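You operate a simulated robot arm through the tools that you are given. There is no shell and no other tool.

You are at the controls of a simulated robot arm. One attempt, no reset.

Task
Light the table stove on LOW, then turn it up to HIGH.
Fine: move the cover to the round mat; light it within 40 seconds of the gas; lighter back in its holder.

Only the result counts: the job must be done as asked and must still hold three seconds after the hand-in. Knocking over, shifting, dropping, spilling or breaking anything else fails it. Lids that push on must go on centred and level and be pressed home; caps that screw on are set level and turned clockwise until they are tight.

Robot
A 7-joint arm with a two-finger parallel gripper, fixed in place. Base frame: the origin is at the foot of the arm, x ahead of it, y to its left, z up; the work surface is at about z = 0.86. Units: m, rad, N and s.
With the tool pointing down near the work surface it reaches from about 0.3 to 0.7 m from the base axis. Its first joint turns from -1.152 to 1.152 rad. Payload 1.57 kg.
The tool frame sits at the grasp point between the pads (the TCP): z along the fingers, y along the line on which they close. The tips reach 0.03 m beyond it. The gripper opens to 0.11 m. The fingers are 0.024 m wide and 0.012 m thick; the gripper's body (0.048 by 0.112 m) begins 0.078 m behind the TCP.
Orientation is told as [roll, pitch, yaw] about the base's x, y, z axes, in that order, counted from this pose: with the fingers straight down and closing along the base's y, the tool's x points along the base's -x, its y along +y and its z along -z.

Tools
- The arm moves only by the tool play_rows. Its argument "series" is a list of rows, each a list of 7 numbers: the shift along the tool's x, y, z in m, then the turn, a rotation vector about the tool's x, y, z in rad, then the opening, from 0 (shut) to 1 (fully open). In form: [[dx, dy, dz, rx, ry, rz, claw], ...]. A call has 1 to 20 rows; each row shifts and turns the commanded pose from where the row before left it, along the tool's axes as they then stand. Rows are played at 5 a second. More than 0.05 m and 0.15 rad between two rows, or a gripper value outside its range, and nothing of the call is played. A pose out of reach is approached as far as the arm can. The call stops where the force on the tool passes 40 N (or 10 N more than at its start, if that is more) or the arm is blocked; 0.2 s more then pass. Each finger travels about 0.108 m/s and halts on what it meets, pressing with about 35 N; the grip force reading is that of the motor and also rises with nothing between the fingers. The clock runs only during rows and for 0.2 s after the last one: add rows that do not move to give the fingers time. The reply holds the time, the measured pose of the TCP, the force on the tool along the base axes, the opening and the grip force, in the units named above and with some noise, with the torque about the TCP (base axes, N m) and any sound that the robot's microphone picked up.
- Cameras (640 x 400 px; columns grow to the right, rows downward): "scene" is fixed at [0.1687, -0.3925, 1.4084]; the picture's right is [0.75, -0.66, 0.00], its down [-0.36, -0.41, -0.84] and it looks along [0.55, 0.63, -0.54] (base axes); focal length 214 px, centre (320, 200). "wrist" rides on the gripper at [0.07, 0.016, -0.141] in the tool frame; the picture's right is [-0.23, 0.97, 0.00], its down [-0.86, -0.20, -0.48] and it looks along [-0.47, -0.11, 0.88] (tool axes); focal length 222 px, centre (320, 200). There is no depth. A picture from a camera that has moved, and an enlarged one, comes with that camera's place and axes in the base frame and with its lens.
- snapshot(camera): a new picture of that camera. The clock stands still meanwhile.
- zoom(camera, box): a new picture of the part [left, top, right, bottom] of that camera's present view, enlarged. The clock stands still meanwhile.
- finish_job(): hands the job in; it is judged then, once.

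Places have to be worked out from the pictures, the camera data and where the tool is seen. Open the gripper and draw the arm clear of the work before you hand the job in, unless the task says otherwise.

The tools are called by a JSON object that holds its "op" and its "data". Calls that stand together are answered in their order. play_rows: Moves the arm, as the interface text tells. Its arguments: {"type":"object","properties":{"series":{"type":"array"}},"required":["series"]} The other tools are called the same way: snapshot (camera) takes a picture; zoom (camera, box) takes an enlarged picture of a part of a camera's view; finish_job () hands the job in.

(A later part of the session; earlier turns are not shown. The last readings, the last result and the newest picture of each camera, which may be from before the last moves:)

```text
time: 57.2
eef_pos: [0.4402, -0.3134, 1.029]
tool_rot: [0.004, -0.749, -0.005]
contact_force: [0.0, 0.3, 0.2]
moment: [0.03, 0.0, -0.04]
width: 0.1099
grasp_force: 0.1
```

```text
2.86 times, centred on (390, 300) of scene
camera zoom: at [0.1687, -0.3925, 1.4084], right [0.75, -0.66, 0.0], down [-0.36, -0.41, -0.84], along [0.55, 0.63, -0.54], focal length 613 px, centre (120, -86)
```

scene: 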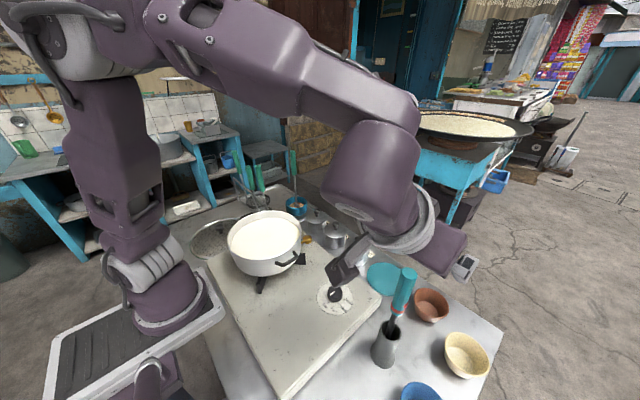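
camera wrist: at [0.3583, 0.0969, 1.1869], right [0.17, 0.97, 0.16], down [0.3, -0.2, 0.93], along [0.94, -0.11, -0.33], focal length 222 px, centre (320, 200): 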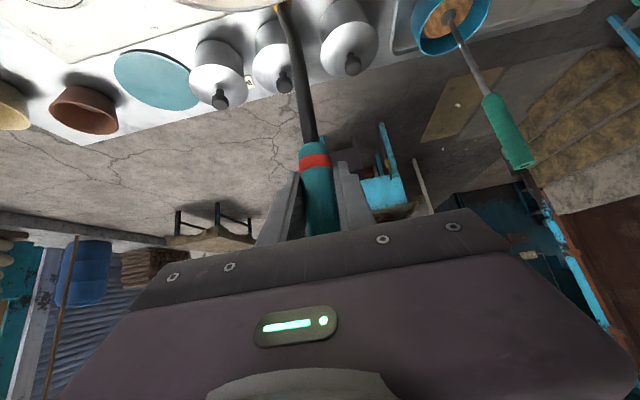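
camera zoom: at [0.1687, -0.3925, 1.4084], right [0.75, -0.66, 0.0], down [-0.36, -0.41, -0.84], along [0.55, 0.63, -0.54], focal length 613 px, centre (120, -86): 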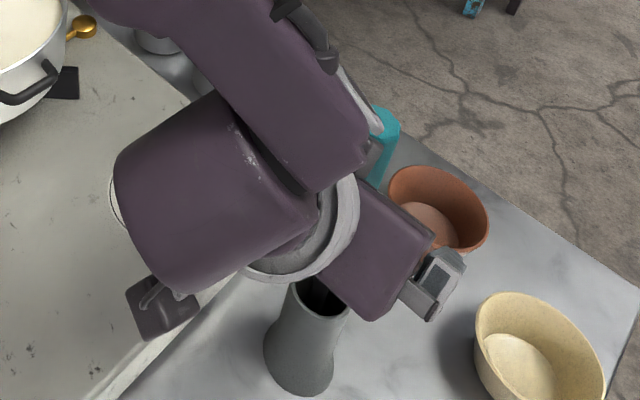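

The lighter stands in its holder as before. I back out along the tool axis, rise, untilt and move over the gas knob.

{"op": "play_rows", "data": {"series": [[0, 0, -0.03, 0, 0, 0, 1], [0, 0, -0.035, 0, 0, 0, 1], [0, 0, -0.035, 0, 0, 0, 1], [0, 0, -0.02, 0, 0, 0, 1], [-0.0204, 0, -0.022, 0, 0, 0, 1], [-0.0204, 0, -0.022, 0, 0, 0, 1], [0, 0, 0, 0, 0.15, 0, 1], [0, 0, 0, 0, 0.15, 0, 1], [0, 0, 0, 0, 0.15, 0, 1], [0, 0, 0, 0, 0.15, 0, 1], [0, 0, 0, 0, 0.15, 0, 1], [0, 0.04, 0, 0, 0, 0, 1], [-0.0177, 0.04, 0, 0, 0, 0, 1], [-0.0177, 0.04, 0, 0, 0, 0, 1], [-0.0177, 0.038, 0, 0, 0, 0, 1], [-0.0177, 0, 0, 0, 0, 0, 1], [0, 0, 0, 0, 0, 0, 1]]}}

{"op": "snapshot", "data": {"camera": "wrist"}}

{"op": "zoom", "data": {"camera": "scene", "box": [340, 230, 440, 370]}}

```text
time: 60.8
eef_pos: [0.4297, -0.155, 1.1783]
tool_rot: [0.003, 0.0, -0.001]
contact_force: [0.2, 0.0, -0.3]
moment: [0.0, 0.02, 0.0]
width: 0.1098
grasp_force: 0.1
```

```text
taken
camera wrist: at [0.3601, -0.1384, 1.3194], right [0.23, 0.97, 0.0], down [0.85, -0.2, 0.48], along [0.47, -0.11, -0.88], focal length 222 px, centre (320, 200)
```

wrist: 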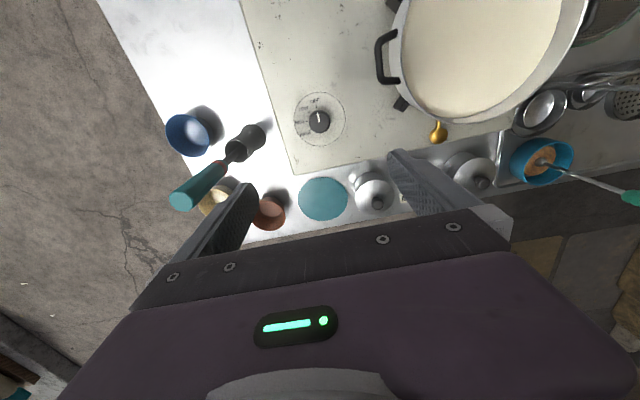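

```text
2.86 times, centred on (390, 300) of scene
camera zoom: at [0.1687, -0.3925, 1.4084], right [0.75, -0.66, 0.0], down [-0.36, -0.41, -0.84], along [0.55, 0.63, -0.54], focal length 613 px, centre (120, -86)
```

zoom: 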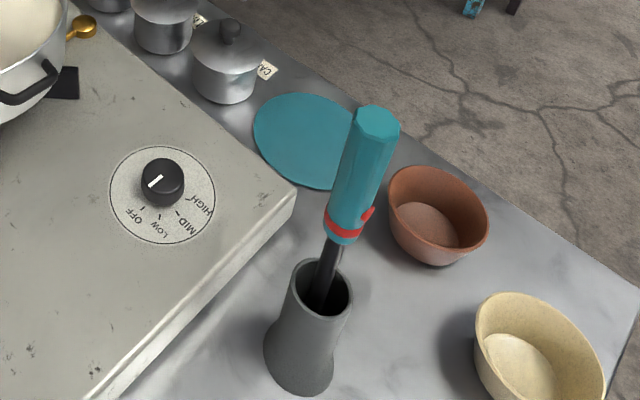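

The lighter stands well and the pointer is still at OFF; the knob's centre is at (0.4283, -0.1555). I pre-turn the wrist by 0.75 rad so that turning to LOW ends at zero yaw, and descend above the knob.

{"op": "play_rows", "data": {"series": [[0, 0, 0.03, 0, 0, 0.15, 1], [0, 0, 0.03, 0, 0, 0.15, 1], [0, 0, 0.04, 0, 0, 0.15, 0.8], [0, 0, 0.04, 0, 0, 0.15, 0.7], [0, 0, 0.04, 0, 0, 0.15, 0.65], [0, 0, 0.04, 0, 0, 0, 0.65], [0, 0, 0.02, 0, 0, 0, 0.65], [0, 0, 0, 0, 0, 0, 0.65], [0, 0, 0, 0, 0, 0, 0.65]]}}

{"op": "snapshot", "data": {"camera": "wrist"}}

{"op": "zoom", "data": {"camera": "scene", "box": [290, 230, 390, 330]}}

```text
time: 62.8
eef_pos: [0.4276, -0.1536, 0.9358]
tool_rot: [-0.002, 0.0, -0.752]
contact_force: [0.2, -0.8, -0.5]
moment: [0.02, 0.06, -0.01]
width: 0.0718
grasp_force: 0.1
```

```text
taken
camera wrist: at [0.3881, -0.095, 1.0789], right [0.83, 0.56, 0.0], down [0.49, -0.73, 0.48], along [0.27, -0.4, -0.88], focal length 222 px, centre (320, 200)
```

wrist: 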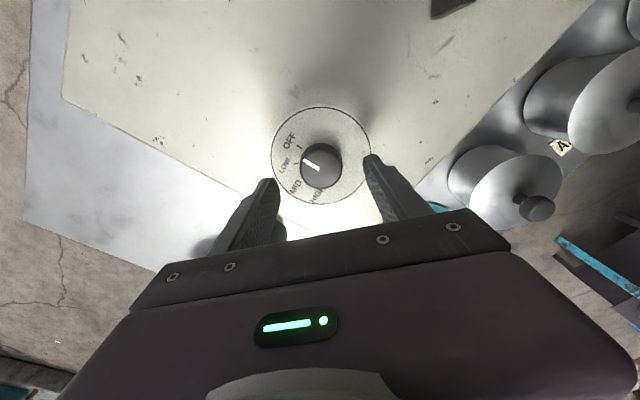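

```text
4.00 times, centred on (340, 280) of scene
camera zoom: at [0.1687, -0.3925, 1.4084], right [0.75, -0.66, 0.0], down [-0.36, -0.41, -0.84], along [0.55, 0.63, -0.54], focal length 858 px, centre (240, -120)
```

zoom: 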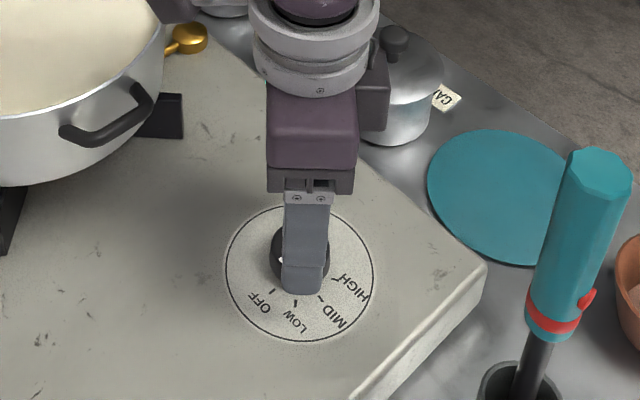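

The knob is centred between the fingers. I enlarge the wrist view to check the centring before the final descent.

{"op": "zoom", "data": {"camera": "wrist", "box": [230, 90, 410, 220]}}

```text
3.08 times, centred on (320, 155) of wrist
camera zoom: at [0.3881, -0.095, 1.0789], right [0.83, 0.56, 0.0], down [0.49, -0.73, 0.48], along [0.27, -0.4, -0.88], focal length 684 px, centre (320, 338)
```

zoom: 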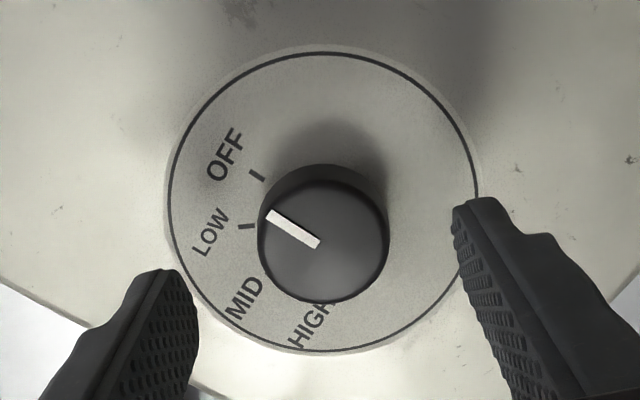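

The knob is centred within about 1 mm along the closing line. I go down so the tips stop just above the dial, and close gently on the knob.

{"op": "play_rows", "data": {"series": [[-0.001, 0, 0.02, 0, 0, 0, 0.65], [0, 0, 0.012, 0, 0, 0, 0.65], [0, 0, 0.006, 0, 0, 0, 0.65], [0, 0, 0, 0, 0, 0, 0.65], [0, 0, 0, 0, 0, 0, 0.65]]}}

{"op": "zoom", "data": {"camera": "scene", "box": [310, 250, 370, 310]}}

{"op": "zoom", "data": {"camera": "wrist", "box": [230, 90, 410, 220]}}

```text
time: 64.0
eef_pos: [0.4292, -0.1568, 0.8989]
tool_rot: [0.0, -0.002, -0.752]
contact_force: [0.1, -0.7, -0.3]
moment: [-0.02, 0.02, -0.05]
width: 0.0715
grasp_force: 0.1
```

```text
6.67 times, centred on (340, 280) of scene
camera zoom: at [0.1687, -0.3925, 1.4084], right [0.75, -0.66, 0.0], down [-0.36, -0.41, -0.84], along [0.55, 0.63, -0.54], focal length 1430 px, centre (187, -333)
```

zoom: 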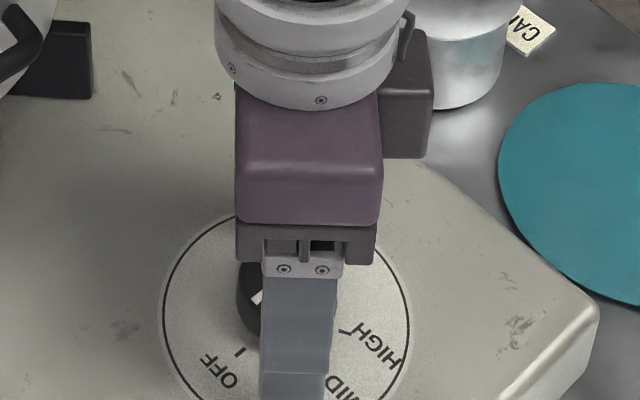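

```text
3.08 times, centred on (320, 155) of wrist
camera zoom: at [0.3895, -0.0967, 1.0409], right [0.83, 0.56, 0.0], down [0.49, -0.73, 0.48], along [0.27, -0.4, -0.88], focal length 684 px, centre (320, 338)
```

zoom: 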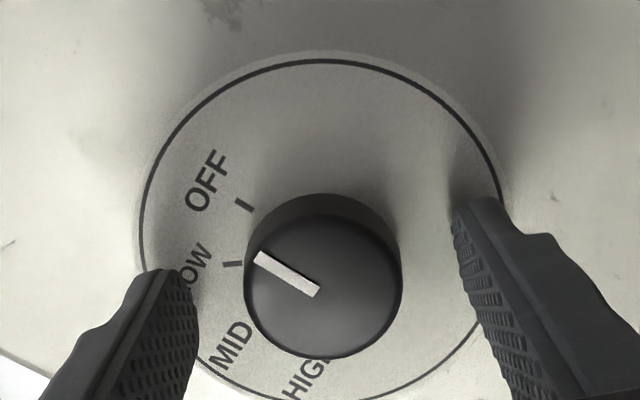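

Still centred within 2 mm. I close on the knob without turning yet.

{"op": "play_rows", "data": {"series": [[0, 0, 0, 0, 0, 0, 0.5], [0, 0, 0, 0, 0, 0, 0.42], [0, 0, 0, 0, 0, 0, 0.36], [0, 0, 0, 0, 0, 0, 0.3], [0, 0, 0, 0, 0, 0, 0.1], [0, 0, 0, 0, 0, 0, 0.1]]}}

{"op": "zoom", "data": {"camera": "wrist", "box": [230, 90, 410, 220]}}

```text
time: 65.4
eef_pos: [0.4303, -0.1561, 0.8989]
tool_rot: [0.001, 0.0, -0.751]
contact_force: [8.3, 10.0, -0.8]
moment: [0.32, -0.29, -0.01]
width: 0.0413
grasp_force: 45.4
```

```text
3.08 times, centred on (320, 155) of wrist
camera zoom: at [0.3899, -0.0962, 1.0409], right [0.83, 0.56, 0.0], down [0.49, -0.73, 0.48], along [0.27, -0.4, -0.88], focal length 684 px, centre (320, 338)
```

zoom: 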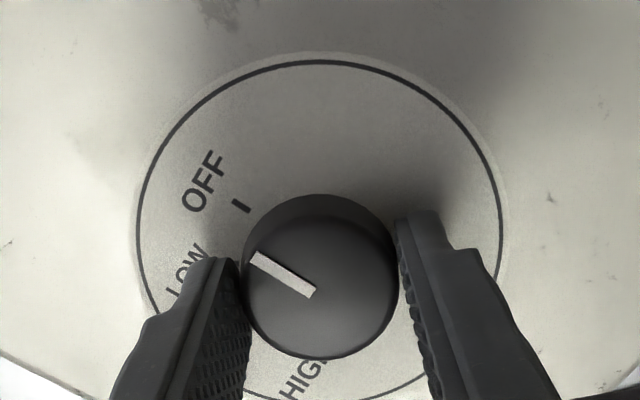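

The knob is held; a side force of about 13 N shows I'm roughly 1 mm off along the closing line. I shift 1 mm that way to relieve it before turning.

{"op": "play_rows", "data": {"series": [[0, 0.0012, 0, 0, 0, 0, 0.1], [0, 0, 0, 0, 0, 0, 0.1]]}}

```text
time: 66.0
eef_pos: [0.4319, -0.1554, 0.8991]
tool_rot: [0.001, -0.002, -0.752]
contact_force: [7.5, 1.6, 10.4]
moment: [0.4, 0.25, 0.09]
width: 0.0415
grasp_force: 45.2
```

The forces are modest. I turn counter-clockwise from above by 0.75 rad, OFF to LOW; this opens the gas and starts the 40 s.

{"op": "play_rows", "data": {"series": [[0, 0, 0, 0, 0, -0.15, 0.1], [0, 0, 0, 0, 0, -0.15, 0.1], [0, 0, 0, 0, 0, -0.15, 0.1], [0, 0, 0, 0, 0, -0.15, 0.1], [0, 0, 0, 0, 0, -0.15, 0.1]]}}

{"op": "zoom", "data": {"camera": "wrist", "box": [230, 90, 410, 220]}}

{"op": "zoom", "data": {"camera": "scene", "box": [310, 260, 370, 320]}}

```text
time: 67.2
eef_pos: [0.4301, -0.1559, 0.8995]
tool_rot: [0.0, -0.002, 0.002]
contact_force: [10.1, -3.5, 1.5]
moment: [-0.07, -0.8, -0.02]
width: 0.0417
grasp_force: 45.2
```

```text
3.08 times, centred on (320, 155) of wrist
camera zoom: at [0.3602, -0.1389, 1.0408], right [0.23, 0.97, 0.0], down [0.85, -0.2, 0.48], along [0.47, -0.11, -0.88], focal length 684 px, centre (320, 338)
```

zoom: 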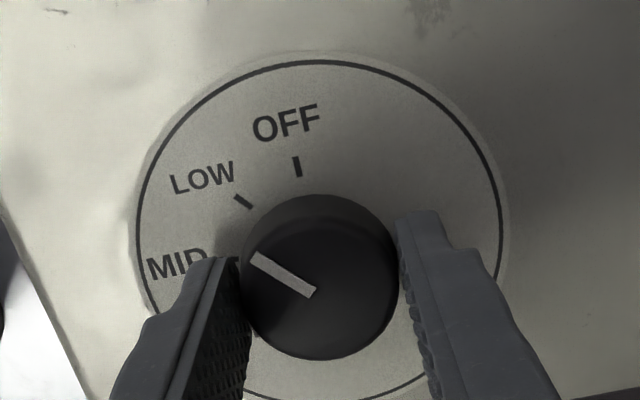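

```text
6.67 times, centred on (340, 290) of scene
camera zoom: at [0.1689, -0.3926, 1.4084], right [0.75, -0.66, 0.0], down [-0.36, -0.41, -0.84], along [0.55, 0.63, -0.54], focal length 1430 px, centre (187, -400)
```

zoom: 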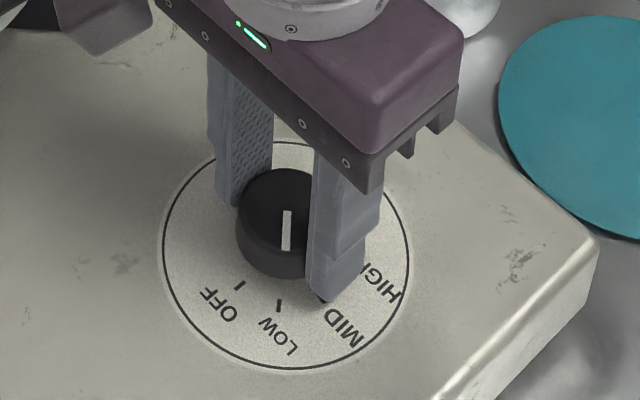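

The pointer now aims at 224°, squarely at LOW. The gas clock started at about t=66.2, so I release, rise, tilt and go straight to the lighter's approach start.

{"op": "play_rows", "data": {"series": [[0, 0, 0, 0, 0, 0, 0.65], [0, 0, 0, 0, 0, 0, 0.65], [0, 0, -0.04, 0, 0, 0, 0.65], [0, 0, -0.048, 0, 0, 0, 1], [0, 0, -0.048, 0, 0, 0, 1], [0, 0, -0.045, 0, -0.15, 0, 1], [-0.0067, 0, -0.0445, 0, -0.15, 0, 1], [0.014, -0.0395, -0.0148, 0, -0.15, 0, 1], [0.016, -0.0395, -0.0077, 0, -0.15, 0, 1], [0.0147, -0.0395, -0.01, 0, -0.15, 0, 1], [0.013, -0.0385, -0.0121, 0, 0, 0, 1], [0.0123, 0, 0.0132, 0, 0, 0, 1], [0, 0, 0, 0, 0, 0, 1]]}}

```text
time: 70.0
eef_pos: [0.3571, -0.312, 1.1147]
tool_rot: [0.001, -0.75, -0.003]
contact_force: [-0.2, -0.6, 0.7]
moment: [0.02, 0.02, 0.01]
width: 0.1099
grasp_force: 0.1
```

At the approach start within 2 mm, 3.8 s into the gas. I advance onto the handle and close on the button.

{"op": "play_rows", "data": {"series": [[-0.0015, -0.001, 0.03, 0, 0, 0, 1], [0, 0, 0.035, 0, 0, 0, 1], [0, 0, 0.03, 0, 0, 0, 1], [0, 0, 0.0242, 0, 0, 0, 1], [0, 0, 0, 0, 0, 0, 0.8], [0, 0, 0, 0, 0, 0, 0.45], [0, 0, 0, 0, 0, 0, 0.3], [0, 0, 0, 0, 0, 0, 0], [0, 0, 0, 0, 0, 0, 0]]}}

{"op": "zoom", "data": {"camera": "wrist", "box": [230, 70, 430, 230]}}

```text
time: 72.0
eef_pos: [0.4398, -0.3118, 1.0306]
tool_rot: [0.001, -0.749, -0.004]
contact_force: [0.5, 0.3, -0.3]
moment: [-0.03, 0.0, -0.02]
width: 0.0232
grasp_force: 34.9
```

```text
2.50 times, centred on (330, 150) of wrist
camera zoom: at [0.2917, -0.2962, 1.087], right [0.17, 0.97, 0.16], down [0.3, -0.2, 0.93], along [0.94, -0.11, -0.33], focal length 555 px, centre (295, 325)
```

zoom: 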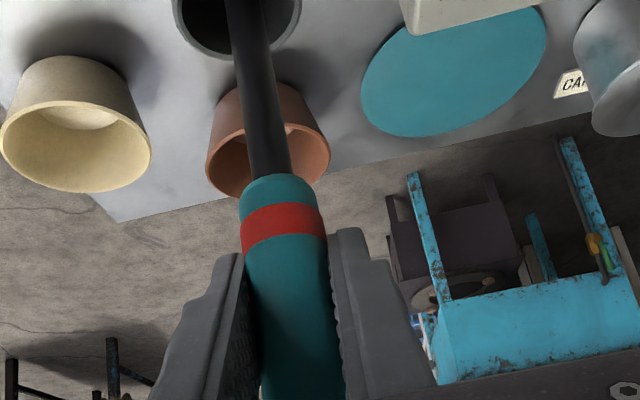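

The grip is the same as in the rehearsal, 5.8 s into the gas. I lift out of the holder and carry the lighter to above the port.

{"op": "play_rows", "data": {"series": [[-0.0068, 0, -0.0073, 0, 0, 0, 0], [-0.0205, 0, -0.022, 0, 0, 0, 0], [-0.0205, 0, -0.022, 0, 0, 0, 0], [-0.0205, 0, -0.022, 0, 0, 0, 0], [-0.0205, 0, -0.022, 0, 0, 0, 0], [-0.0082, 0, -0.0088, 0, 0, 0, 0], [-0.0062, 0.0388, 0.0031, 0, 0, 0, 0], [-0.0062, 0.0388, 0.0031, 0, 0, 0, 0], [-0.0062, 0.0388, 0.0031, 0, 0, 0, 0], [-0.0062, 0.0388, 0.0031, 0, 0, 0, 0], [-0.0062, 0.0388, 0.0031, 0, 0, 0, 0], [-0.0062, 0.0388, 0.0031, 0, 0, 0, 0], [-0.0062, 0.0388, 0.0031, 0, 0, 0, 0], [-0.0062, 0.0388, 0.0031, 0, 0, 0, 0], [-0.0062, 0.0388, 0.0031, 0, 0, 0, 0], [-0.0062, 0.0388, 0.0031, 0, 0, 0, 0], [0, 0, 0, 0, 0, 0, 0]]}}

{"op": "zoom", "data": {"camera": "scene", "box": [220, 130, 380, 270]}}

```text
time: 75.6
eef_pos: [0.5076, 0.0716, 1.1961]
tool_rot: [0.0, -0.749, -0.002]
contact_force: [-0.3, 0.0, -1.1]
moment: [-0.02, -0.02, -0.01]
width: 0.0235
grasp_force: 35.1
```

```text
2.86 times, centred on (300, 200) of scene
camera zoom: at [0.1687, -0.3925, 1.4084], right [0.75, -0.66, 0.0], down [-0.36, -0.41, -0.84], along [0.55, 0.63, -0.54], focal length 613 px, centre (377, 200)
```

zoom: 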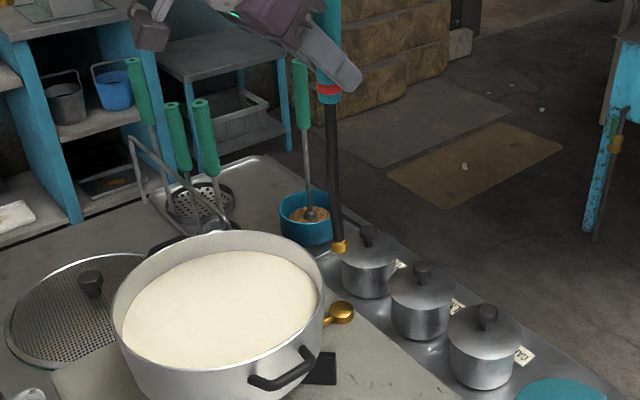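

I'm above the port, 9.4 s into the gas. I lower the nozzle to just above the port and hold it there.

{"op": "play_rows", "data": {"series": [[0.0186, 0.001, 0.0209, 0, 0, 0, 0], [0.0186, 0.001, 0.0209, 0, 0, 0, 0], [0.0186, 0, 0.0209, 0, 0, 0, 0], [0, 0, 0, 0, 0, 0, 0], [0, 0, 0, 0, 0, 0, 0]]}}

{"op": "zoom", "data": {"camera": "scene", "box": [285, 205, 345, 255]}}

{"op": "zoom", "data": {"camera": "scene", "box": [200, 180, 360, 310]}}

```text
time: 76.8
eef_pos: [0.5114, 0.077, 1.1094]
tool_rot: [0.002, -0.749, -0.004]
contact_force: [0.0, 0.4, -2.0]
moment: [-0.03, 0.0, 0.0]
width: 0.0235
grasp_force: 35.1
```

```text
8.00 times, centred on (315, 230) of scene
camera zoom: at [0.1687, -0.3925, 1.4084], right [0.75, -0.66, 0.0], down [-0.36, -0.41, -0.84], along [0.55, 0.63, -0.54], focal length 1716 px, centre (360, -40)
```

zoom: 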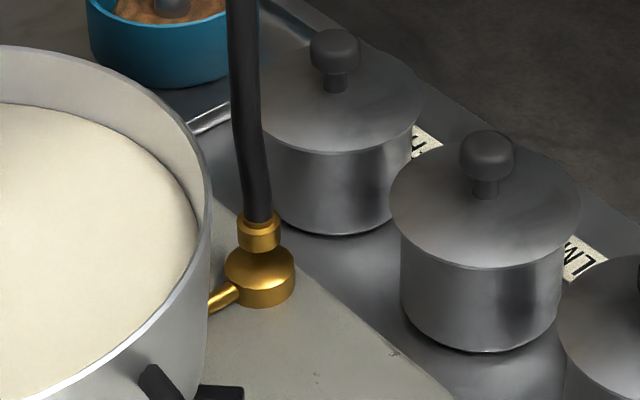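

```text
3.08 times, centred on (280, 245) of scene
camera zoom: at [0.1687, -0.3925, 1.4084], right [0.75, -0.66, 0.0], down [-0.36, -0.41, -0.84], along [0.55, 0.63, -0.54], focal length 660 px, centre (443, 62)
```

zoom: 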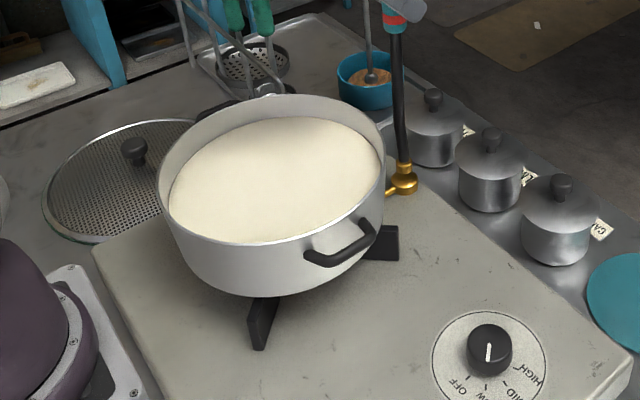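

The nozzle sits over the port but there is no flame yet. I hold one more second there and check again.

{"op": "play_rows", "data": {"series": [[0, 0, 0, 0, 0, 0, 0], [0, 0, 0, 0, 0, 0, 0], [0, 0, 0, 0, 0, 0, 0], [0, 0, 0, 0, 0, 0, 0]]}}

{"op": "zoom", "data": {"camera": "scene", "box": [285, 205, 345, 255]}}

{"op": "zoom", "data": {"camera": "scene", "box": [230, 220, 320, 300]}}

{"op": "snapshot", "data": {"camera": "wrist"}}

```text
time: 77.8
eef_pos: [0.5119, 0.0776, 1.1109]
tool_rot: [0.001, -0.748, -0.004]
contact_force: [-0.4, 0.2, -0.9]
moment: [0.02, 0.01, -0.01]
width: 0.0233
grasp_force: 35.2
```

```text
8.00 times, centred on (315, 230) of scene
camera zoom: at [0.1687, -0.3925, 1.4084], right [0.75, -0.66, 0.0], down [-0.36, -0.41, -0.84], along [0.55, 0.63, -0.54], focal length 1716 px, centre (360, -40)
```

zoom: 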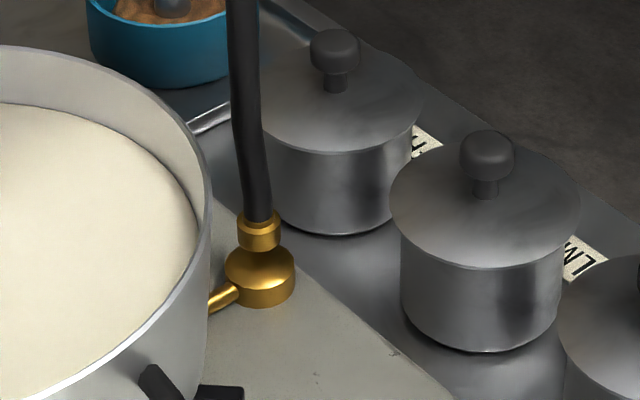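

```text
5.00 times, centred on (275, 260) of scene
camera zoom: at [0.1687, -0.3925, 1.4084], right [0.75, -0.66, 0.0], down [-0.36, -0.41, -0.84], along [0.55, 0.63, -0.54], focal length 1072 px, centre (545, -100)
```

zoom: 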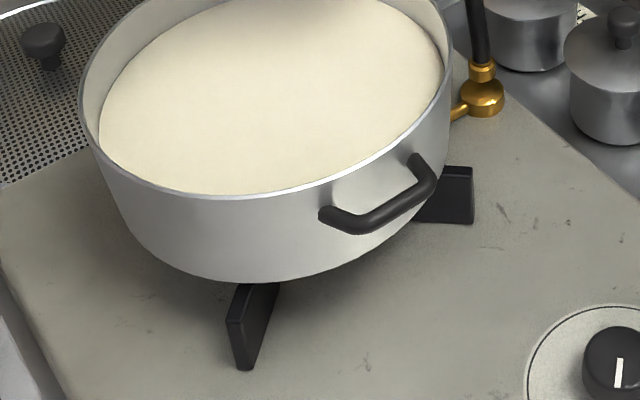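

```text
taken
camera wrist: at [0.3642, 0.0933, 1.1673], right [0.17, 0.97, 0.16], down [0.3, -0.2, 0.93], along [0.94, -0.11, -0.33], focal length 222 px, centre (320, 200)
```

wrist: 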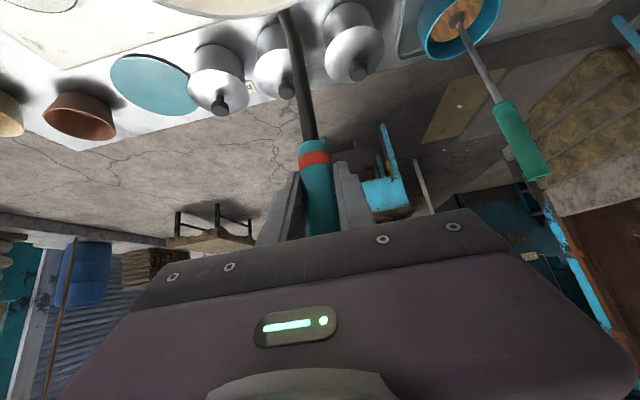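

Still unlit, 11.6 s into the gas. I lower the nozzle another 5 mm towards the port, in case it needs to be closer.

{"op": "play_rows", "data": {"series": [[0.0027, -0.002, 0.003, 0, 0, 0, 0], [0.0014, -0.001, 0.0015, 0, 0, 0, 0], [0, 0, 0, 0, 0, 0, 0]]}}

{"op": "zoom", "data": {"camera": "scene", "box": [285, 205, 345, 255]}}

{"op": "zoom", "data": {"camera": "scene", "box": [290, 150, 350, 200]}}

```text
time: 78.6
eef_pos: [0.5105, 0.0739, 1.1035]
tool_rot: [0.001, -0.748, -0.004]
contact_force: [-0.6, -0.1, -1.0]
moment: [0.02, -0.02, 0.01]
width: 0.0236
grasp_force: 35.2
```

```text
8.00 times, centred on (315, 230) of scene
camera zoom: at [0.1687, -0.3925, 1.4084], right [0.75, -0.66, 0.0], down [-0.36, -0.41, -0.84], along [0.55, 0.63, -0.54], focal length 1716 px, centre (360, -40)
```

zoom: 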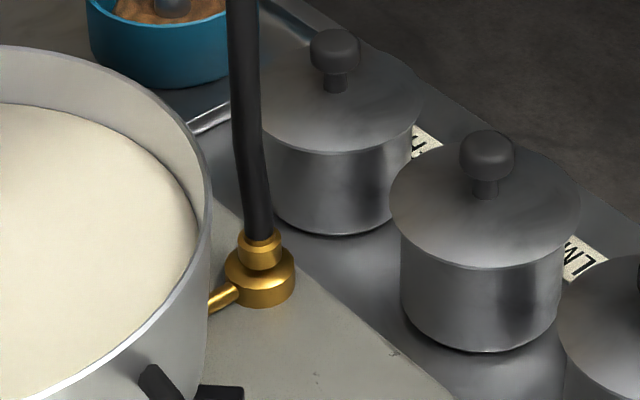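

```text
8.00 times, centred on (320, 175) of scene
camera zoom: at [0.1687, -0.3925, 1.4084], right [0.75, -0.66, 0.0], down [-0.36, -0.41, -0.84], along [0.55, 0.63, -0.54], focal length 1716 px, centre (320, 400)
```

zoom: 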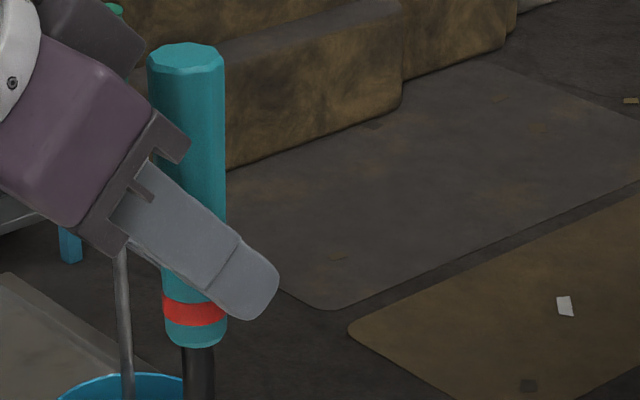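

Still nothing, at 12.4 s. With the nozzle resting on the port for support, I try slackening the pads by about 1.5 mm for an instant and squeezing again, to work the button right at the gas.

{"op": "play_rows", "data": {"series": [[0.0014, 0, 0.0015, 0, 0, 0, 0], [0.0007, 0, 0.0008, 0, 0, 0, 0], [0, 0, 0, 0, 0, 0, 0.24], [0, 0, 0, 0, 0, 0, 0], [0, 0, 0, 0, 0, 0, 0]]}}

{"op": "zoom", "data": {"camera": "scene", "box": [285, 205, 345, 255]}}

{"op": "zoom", "data": {"camera": "scene", "box": [290, 150, 350, 200]}}

```text
time: 79.8
eef_pos: [0.5097, 0.0745, 1.0994]
tool_rot: [0.002, -0.75, -0.005]
contact_force: [0.4, 0.4, 0.8]
moment: [0.0, -0.09, -0.03]
width: 0.0237
grasp_force: 35.3
```

```text
8.00 times, centred on (315, 230) of scene
camera zoom: at [0.1687, -0.3925, 1.4084], right [0.75, -0.66, 0.0], down [-0.36, -0.41, -0.84], along [0.55, 0.63, -0.54], focal length 1716 px, centre (360, -40)
```

zoom: 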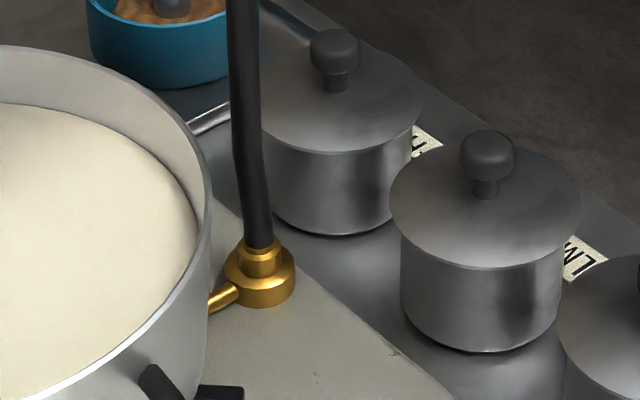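

```text
8.00 times, centred on (320, 175) of scene
camera zoom: at [0.1687, -0.3925, 1.4084], right [0.75, -0.66, 0.0], down [-0.36, -0.41, -0.84], along [0.55, 0.63, -0.54], focal length 1716 px, centre (320, 400)
```

zoom: 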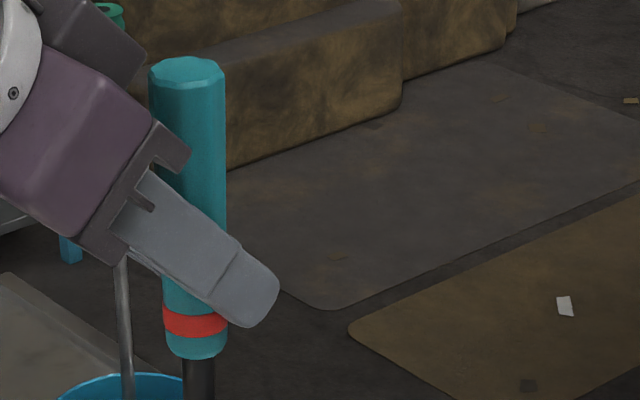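

The nozzle now sits in the port's cup and the lighter is firmly held again. I check for any flame around the burner and on the dial.

{"op": "zoom", "data": {"camera": "scene", "box": [230, 220, 320, 300]}}

{"op": "zoom", "data": {"camera": "scene", "box": [300, 225, 325, 245]}}

{"op": "zoom", "data": {"camera": "scene", "box": [310, 275, 365, 315]}}

{"op": "zoom", "data": {"camera": "wrist", "box": [260, 120, 380, 240]}}

```text
5.00 times, centred on (275, 260) of scene
camera zoom: at [0.1687, -0.3925, 1.4084], right [0.75, -0.66, 0.0], down [-0.36, -0.41, -0.84], along [0.55, 0.63, -0.54], focal length 1072 px, centre (545, -100)
```

zoom: 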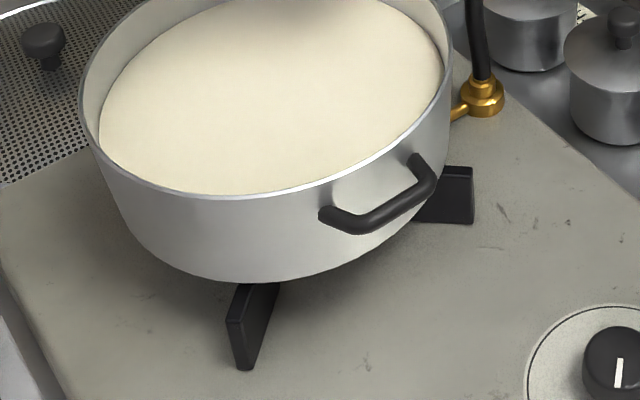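

```text
16.00 times, centred on (312, 235) of scene
camera zoom: at [0.1687, -0.3925, 1.4084], right [0.75, -0.66, 0.0], down [-0.36, -0.41, -0.84], along [0.55, 0.63, -0.54], focal length 3432 px, centre (440, -360)
```

zoom: 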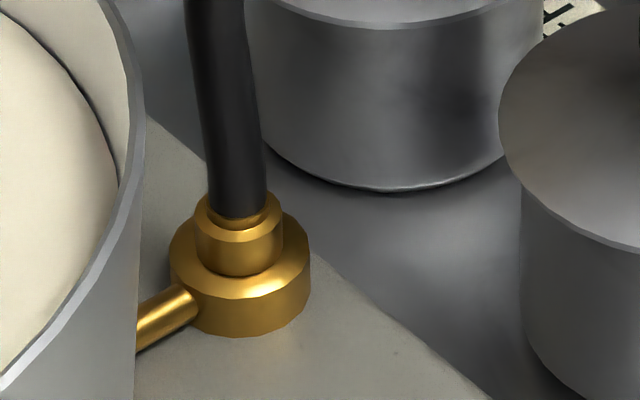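

```text
10.00 times, centred on (338, 295) of scene
camera zoom: at [0.1687, -0.3925, 1.4084], right [0.75, -0.66, 0.0], down [-0.36, -0.41, -0.84], along [0.55, 0.63, -0.54], focal length 2145 px, centre (145, -750)
```

zoom: 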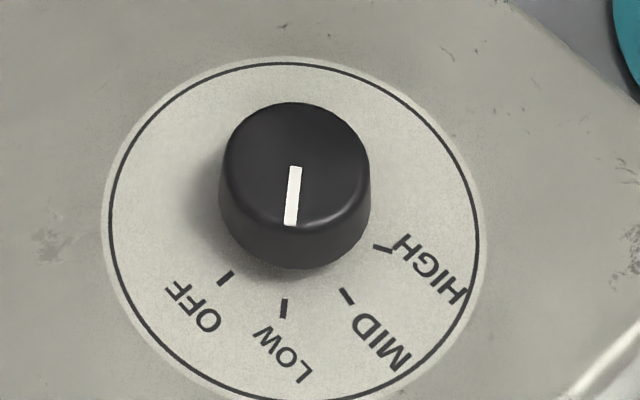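

```text
3.33 times, centred on (320, 180) of wrist
camera zoom: at [0.3623, 0.0905, 1.1565], right [0.17, 0.97, 0.16], down [0.3, -0.2, 0.93], along [0.94, -0.11, -0.33], focal length 740 px, centre (320, 267)
```

zoom: 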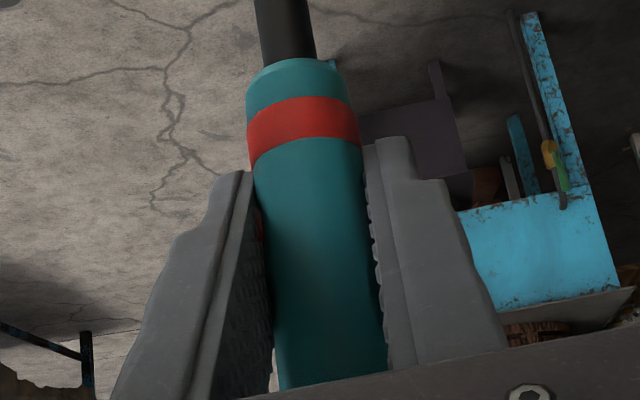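

No ignition at 13.6 s. The button seems to sit on the facet facing about 247°, so squeezing along y presses only its corner; there is time to re-seat the lighter and grip it with the closing line turned 22° to face the button. I return it to the holder now.

{"op": "play_rows", "data": {"series": [[-0.0205, 0, -0.022, 0, 0, 0, 0], [-0.0205, 0, -0.022, 0, 0, 0, 0], [-0.0205, 0, -0.022, 0, 0, 0, 0], [0.007, -0.043, -0.0039, 0, 0, 0, 0], [0.007, -0.043, -0.0039, 0, 0, 0, 0], [0.007, -0.043, -0.0039, 0, 0, 0, 0], [0.007, -0.043, -0.0039, 0, 0, 0, 0], [0.007, -0.043, -0.0039, 0, 0, 0, 0], [0.007, -0.043, -0.0039, 0, 0, 0, 0], [0.007, -0.043, -0.0039, 0, 0, 0, 0], [0.007, -0.043, -0.0039, 0, 0, 0, 0], [0.007, -0.043, -0.0039, 0, 0, 0, 0], [0, 0, 0, 0, 0, 0, 0]]}}

{"op": "zoom", "data": {"camera": "scene", "box": [340, 230, 440, 370]}}

```text
time: 82.6
eef_pos: [0.4377, -0.3163, 1.172]
tool_rot: [0.003, -0.751, -0.003]
contact_force: [1.1, 0.0, -1.0]
moment: [-0.02, -0.02, -0.02]
width: 0.0236
grasp_force: 35.1
```

```text
2.86 times, centred on (390, 300) of scene
camera zoom: at [0.1687, -0.3926, 1.4084], right [0.75, -0.66, 0.0], down [-0.36, -0.41, -0.84], along [0.55, 0.63, -0.54], focal length 613 px, centre (120, -86)
```

zoom: 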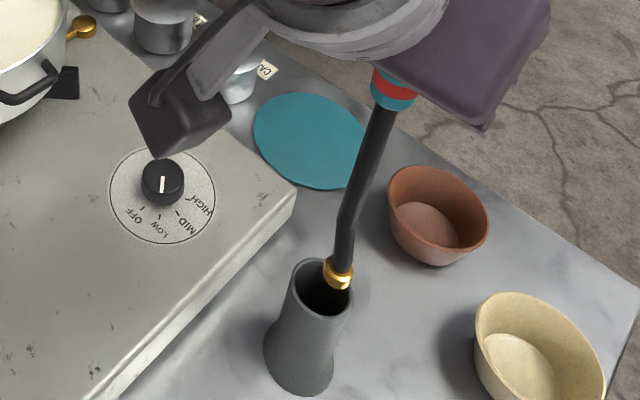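

The TCP is about 4 mm too far in -y and the lighter sits about 3 mm lower in the grip. I correct that, seat it, open, and swing the closing line by -0.39 rad about the handle.

{"op": "play_rows", "data": {"series": [[0.0121, 0.0042, 0.016, 0, 0, 0, 0], [0.0205, 0, 0.022, 0, 0, 0, 0], [0.0205, 0, 0.022, 0, 0, 0, 0], [0.0205, 0, 0.022, 0, 0, 0, 0], [0.0184, 0, 0.0198, 0, 0, 0, 0], [0, 0, 0, 0, 0, 0, 0], [0, 0, 0, 0, 0, 0, 0.27], [0, 0, 0, 0, 0, 0, 0.6], [0, 0, 0, 0.0886, 0, 0.0951, 0.8], [0, 0, 0, 0.0886, 0, 0.0951, 0.8], [0, 0, 0, 0.0886, 0, 0.0951, 0.8], [0, 0, 0, 0, 0, 0, 0.8]]}}

{"op": "zoom", "data": {"camera": "wrist", "box": [230, 70, 430, 230]}}

```text
time: 85.2
eef_pos: [0.4401, -0.3098, 1.0368]
tool_rot: [0.001, -0.748, -0.395]
contact_force: [0.2, -0.5, -0.5]
moment: [0.01, 0.0, -0.01]
width: 0.088
grasp_force: 0.0
```

```text
2.50 times, centred on (330, 150) of wrist
camera zoom: at [0.3108, -0.2377, 1.0926], right [0.53, 0.84, 0.16], down [0.2, -0.3, 0.93], along [0.83, -0.46, -0.33], focal length 555 px, centre (295, 325)
```

zoom: 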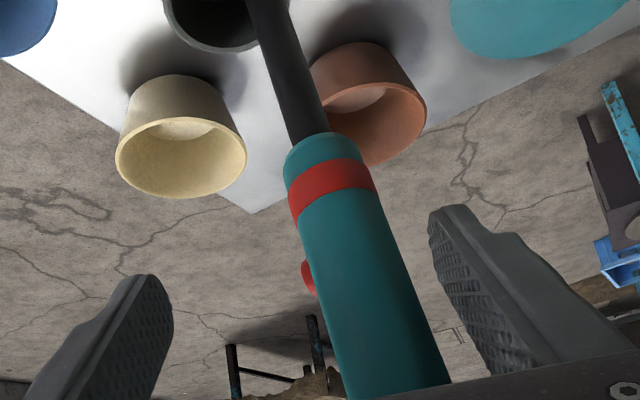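

The lighter now leans about 2 cm at handle height inside its holder, still between the open fingers. At 19 s, I lower 8 mm to the button's level and close, which also pushes it upright.

{"op": "play_rows", "data": {"series": [[0.0048, -0.0023, 0.0065, 0, 0, 0, 0.8], [0, 0, 0, 0, 0, 0, 0.6], [0, 0, 0, 0, 0, 0, 0.45], [0, 0, 0, 0, 0, 0, 0.35], [0, 0, 0, 0, 0, 0, 0], [0, 0, 0, 0, 0, 0, 0]]}}

{"op": "zoom", "data": {"camera": "wrist", "box": [230, 70, 430, 230]}}

{"op": "zoom", "data": {"camera": "scene", "box": [340, 230, 440, 370]}}

```text
time: 86.6
eef_pos: [0.442, -0.3115, 1.0271]
tool_rot: [0.0, -0.749, -0.392]
contact_force: [-0.4, -0.3, -1.2]
moment: [-0.05, 0.02, -0.01]
width: 0.0235
grasp_force: 35.3
```

```text
2.50 times, centred on (330, 150) of wrist
camera zoom: at [0.311, -0.2397, 1.0837], right [0.53, 0.84, 0.16], down [0.2, -0.3, 0.93], along [0.83, -0.46, -0.33], focal length 555 px, centre (295, 325)
```

zoom: 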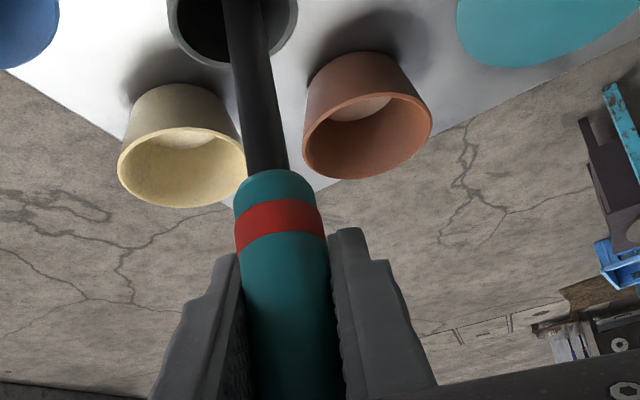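

```text
2.86 times, centred on (390, 300) of scene
camera zoom: at [0.1687, -0.3925, 1.4084], right [0.75, -0.66, 0.0], down [-0.36, -0.41, -0.84], along [0.55, 0.63, -0.54], focal length 613 px, centre (120, -86)
```

zoom: 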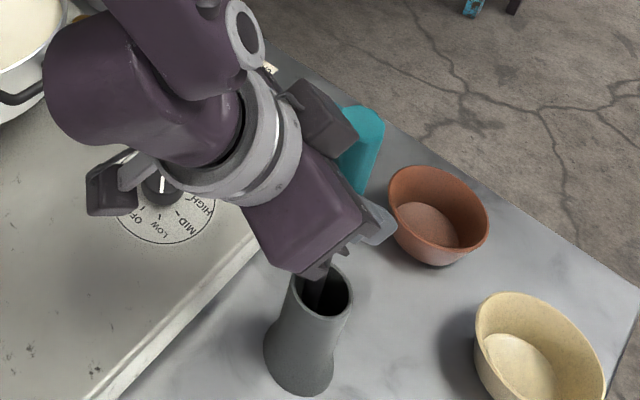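

Gripped upright with the closing line facing the button, at 20.4 s. I lift and look at the nozzle.

{"op": "play_rows", "data": {"series": [[-0.0136, 0, -0.0146, 0, 0, 0, 0], [-0.0232, 0, -0.0249, 0, 0, 0, 0], [-0.0232, 0, -0.0249, 0, 0, 0, 0], [-0.0232, 0, -0.0249, 0, 0, 0, 0], [-0.0136, 0, -0.0146, 0, 0, 0, 0]]}}

{"op": "zoom", "data": {"camera": "scene", "box": [340, 230, 440, 370]}}

{"op": "snapshot", "data": {"camera": "wrist"}}

```text
time: 87.8
eef_pos: [0.4403, -0.3108, 1.1701]
tool_rot: [0.0, -0.749, -0.393]
contact_force: [0.3, 0.1, -1.2]
moment: [0.01, 0.01, 0.02]
width: 0.0236
grasp_force: 34.9
```

```text
2.86 times, centred on (390, 300) of scene
camera zoom: at [0.1687, -0.3925, 1.4084], right [0.75, -0.66, 0.0], down [-0.36, -0.41, -0.84], along [0.55, 0.63, -0.54], focal length 613 px, centre (120, -86)
```

zoom: 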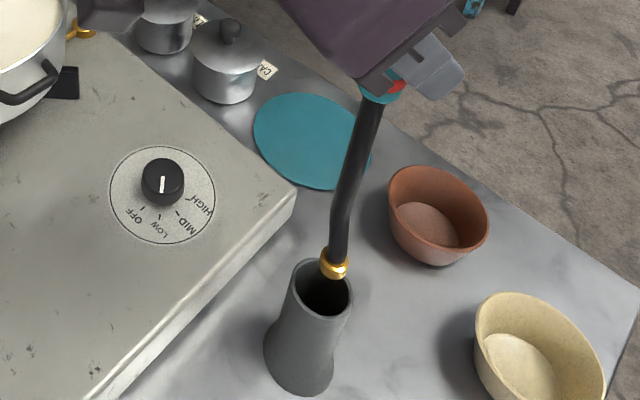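

```text
taken
camera wrist: at [0.3107, -0.2403, 1.2268], right [0.53, 0.84, 0.16], down [0.2, -0.3, 0.93], along [0.83, -0.46, -0.33], focal length 222 px, centre (320, 200)
```

wrist: 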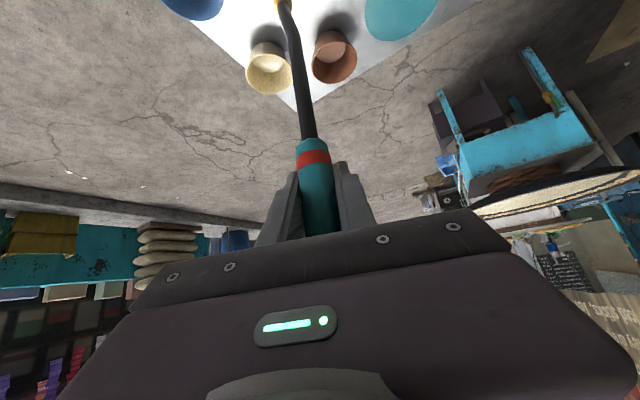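

Still nothing visible at the nozzle, but the button is now squarely under the pad. At 21.6 s I take it to the port again and watch.

{"op": "play_rows", "data": {"series": [[0.0054, 0.0425, -0.0076, 0, 0, 0, 0], [0.0054, 0.0425, -0.0076, 0, 0, 0, 0], [0.0054, 0.0425, -0.0076, 0, 0, 0, 0], [0.0054, 0.0425, -0.0076, 0, 0, 0, 0], [0.0054, 0.0425, -0.0076, 0, 0, 0, 0], [0.0054, 0.0425, -0.0076, 0, 0, 0, 0], [0.0054, 0.0425, -0.0076, 0, 0, 0, 0], [0.0054, 0.0425, -0.0076, 0, 0, 0, 0], [0.0054, 0.0425, -0.0076, 0, 0, 0, 0], [0.0184, 0, 0.0198, 0, 0, 0, 0], [0.0184, 0, 0.0198, 0, 0, 0, 0], [0.0184, 0, 0.0198, 0, 0, 0, 0], [0, 0, 0, 0, 0, 0, 0]]}}

{"op": "zoom", "data": {"camera": "scene", "box": [285, 205, 345, 255]}}

{"op": "zoom", "data": {"camera": "scene", "box": [220, 150, 360, 300]}}

```text
time: 90.6
eef_pos: [0.5132, 0.072, 1.1062]
tool_rot: [0.002, -0.75, -0.391]
contact_force: [-0.1, 0.2, -1.8]
moment: [0.0, -0.03, -0.01]
width: 0.0236
grasp_force: 34.8
```

```text
8.00 times, centred on (315, 230) of scene
camera zoom: at [0.1687, -0.3925, 1.4084], right [0.75, -0.66, 0.0], down [-0.36, -0.41, -0.84], along [0.55, 0.63, -0.54], focal length 1716 px, centre (360, -40)
```

zoom: 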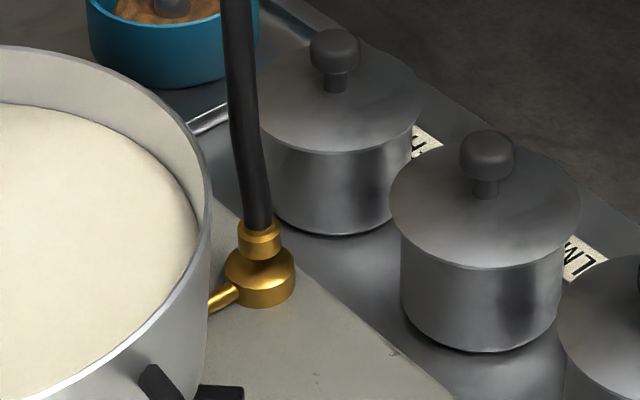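

```text
2.67 times, centred on (290, 225) of scene
camera zoom: at [0.1687, -0.3925, 1.4084], right [0.75, -0.66, 0.0], down [-0.36, -0.41, -0.84], along [0.55, 0.63, -0.54], focal length 572 px, centre (400, 133)
```

zoom: 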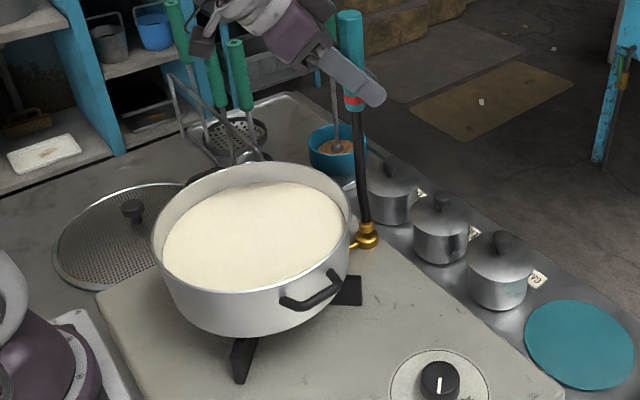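

Not lit at 24.4 s. I make one quick try, touching down on the port and re-squeezing, before I break off and close the gas.

{"op": "play_rows", "data": {"series": [[0.0041, 0.001, 0.0044, 0, 0, 0, 0], [0.001, 0, 0.0011, 0, 0, 0, 0.24], [0, 0, 0, 0, 0, 0, 0], [0, 0, 0, 0, 0, 0, 0]]}}

{"op": "zoom", "data": {"camera": "scene", "box": [285, 205, 345, 255]}}

{"op": "zoom", "data": {"camera": "scene", "box": [290, 140, 350, 200]}}

{"op": "zoom", "data": {"camera": "wrist", "box": [260, 120, 380, 240]}}

```text
time: 91.6
eef_pos: [0.5135, 0.0728, 1.0991]
tool_rot: [0.001, -0.751, -0.394]
contact_force: [0.6, -0.9, 4.9]
moment: [-0.03, 0.0, 0.0]
width: 0.0235
grasp_force: 34.9
```

```text
8.00 times, centred on (315, 230) of scene
camera zoom: at [0.1686, -0.3926, 1.4084], right [0.75, -0.66, 0.0], down [-0.36, -0.41, -0.84], along [0.55, 0.63, -0.54], focal length 1716 px, centre (360, -40)
```

zoom: 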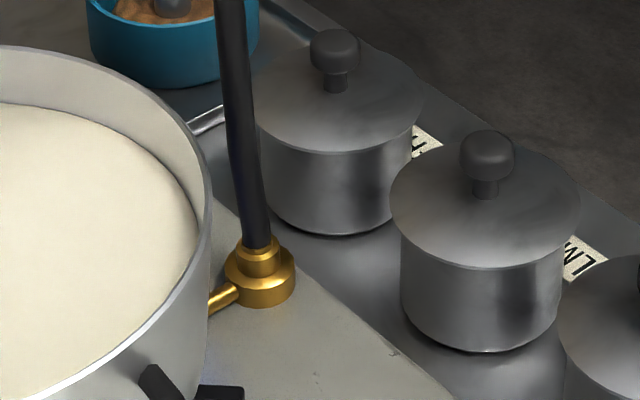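

```text
6.67 times, centred on (320, 170) of scene
camera zoom: at [0.1686, -0.3926, 1.4084], right [0.75, -0.66, 0.0], down [-0.36, -0.41, -0.84], along [0.55, 0.63, -0.54], focal length 1430 px, centre (320, 400)
```

zoom: 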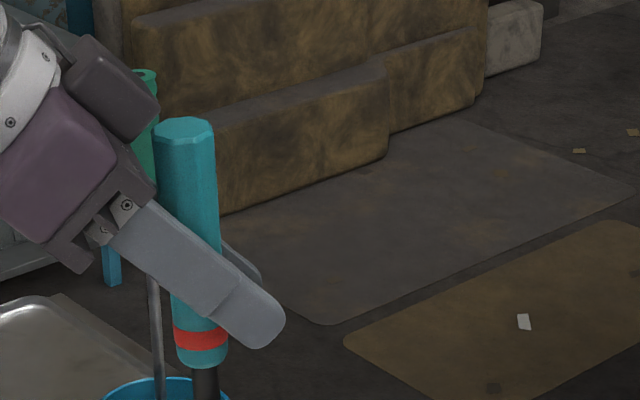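

```text
3.33 times, centred on (320, 180) of wrist
camera zoom: at [0.3832, 0.1453, 1.1548], right [0.53, 0.84, 0.16], down [0.2, -0.3, 0.93], along [0.83, -0.46, -0.32], focal length 740 px, centre (320, 267)
```

zoom: 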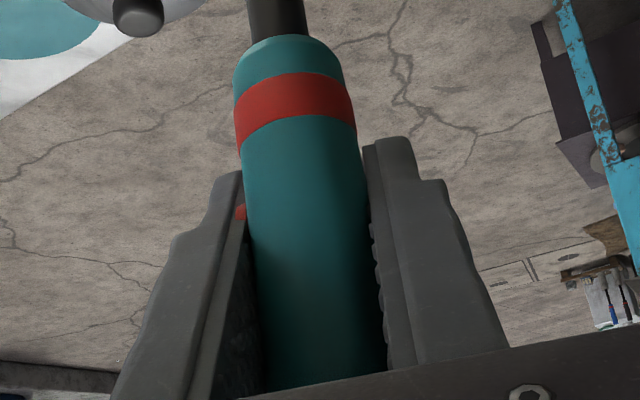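

At 25.3 s there's still no flame. Before breaking off I take a strongly enlarged look at the button under the pad and at the nozzle; pictures cost no time.

{"op": "zoom", "data": {"camera": "wrist", "box": [285, 160, 325, 190]}}

{"op": "zoom", "data": {"camera": "wrist", "box": [270, 0, 330, 60]}}

{"op": "zoom", "data": {"camera": "scene", "box": [300, 225, 325, 245]}}

```text
13.33 times, centred on (305, 175) of wrist
camera zoom: at [0.3832, 0.1453, 1.1548], right [0.53, 0.84, 0.16], down [0.2, -0.3, 0.93], along [0.83, -0.46, -0.32], focal length 2962 px, centre (520, 533)
```

zoom: 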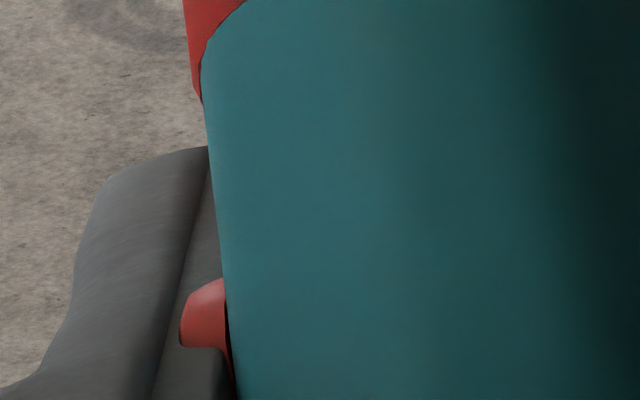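

```text
6.67 times, centred on (300, 30) of wrist
camera zoom: at [0.3832, 0.1453, 1.1548], right [0.53, 0.84, 0.16], down [0.2, -0.3, 0.93], along [0.83, -0.46, -0.32], focal length 1481 px, centre (453, 1333)
```

zoom: 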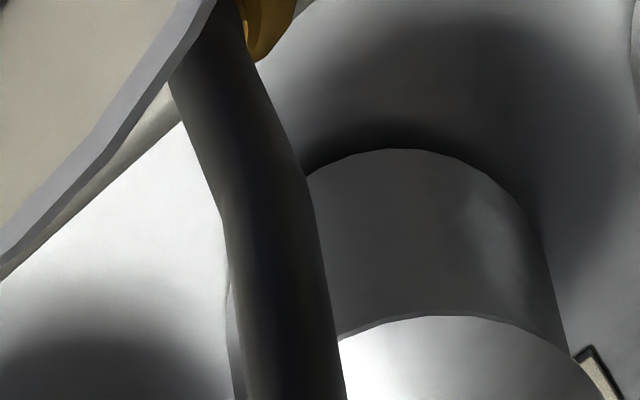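

```text
16.00 times, centred on (312, 235) of scene
camera zoom: at [0.1686, -0.3926, 1.4084], right [0.75, -0.66, 0.0], down [-0.36, -0.41, -0.84], along [0.55, 0.63, -0.54], focal length 3432 px, centre (440, -360)
```

zoom: 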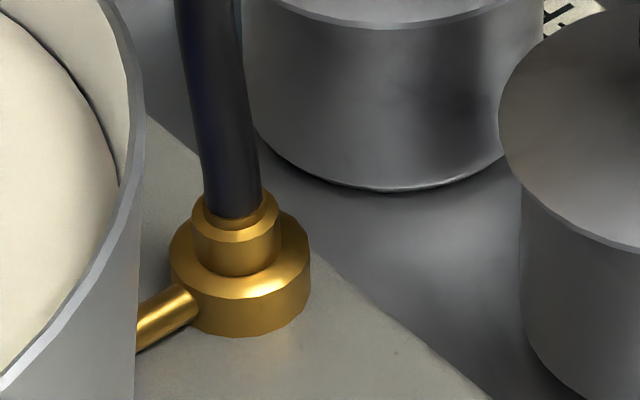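

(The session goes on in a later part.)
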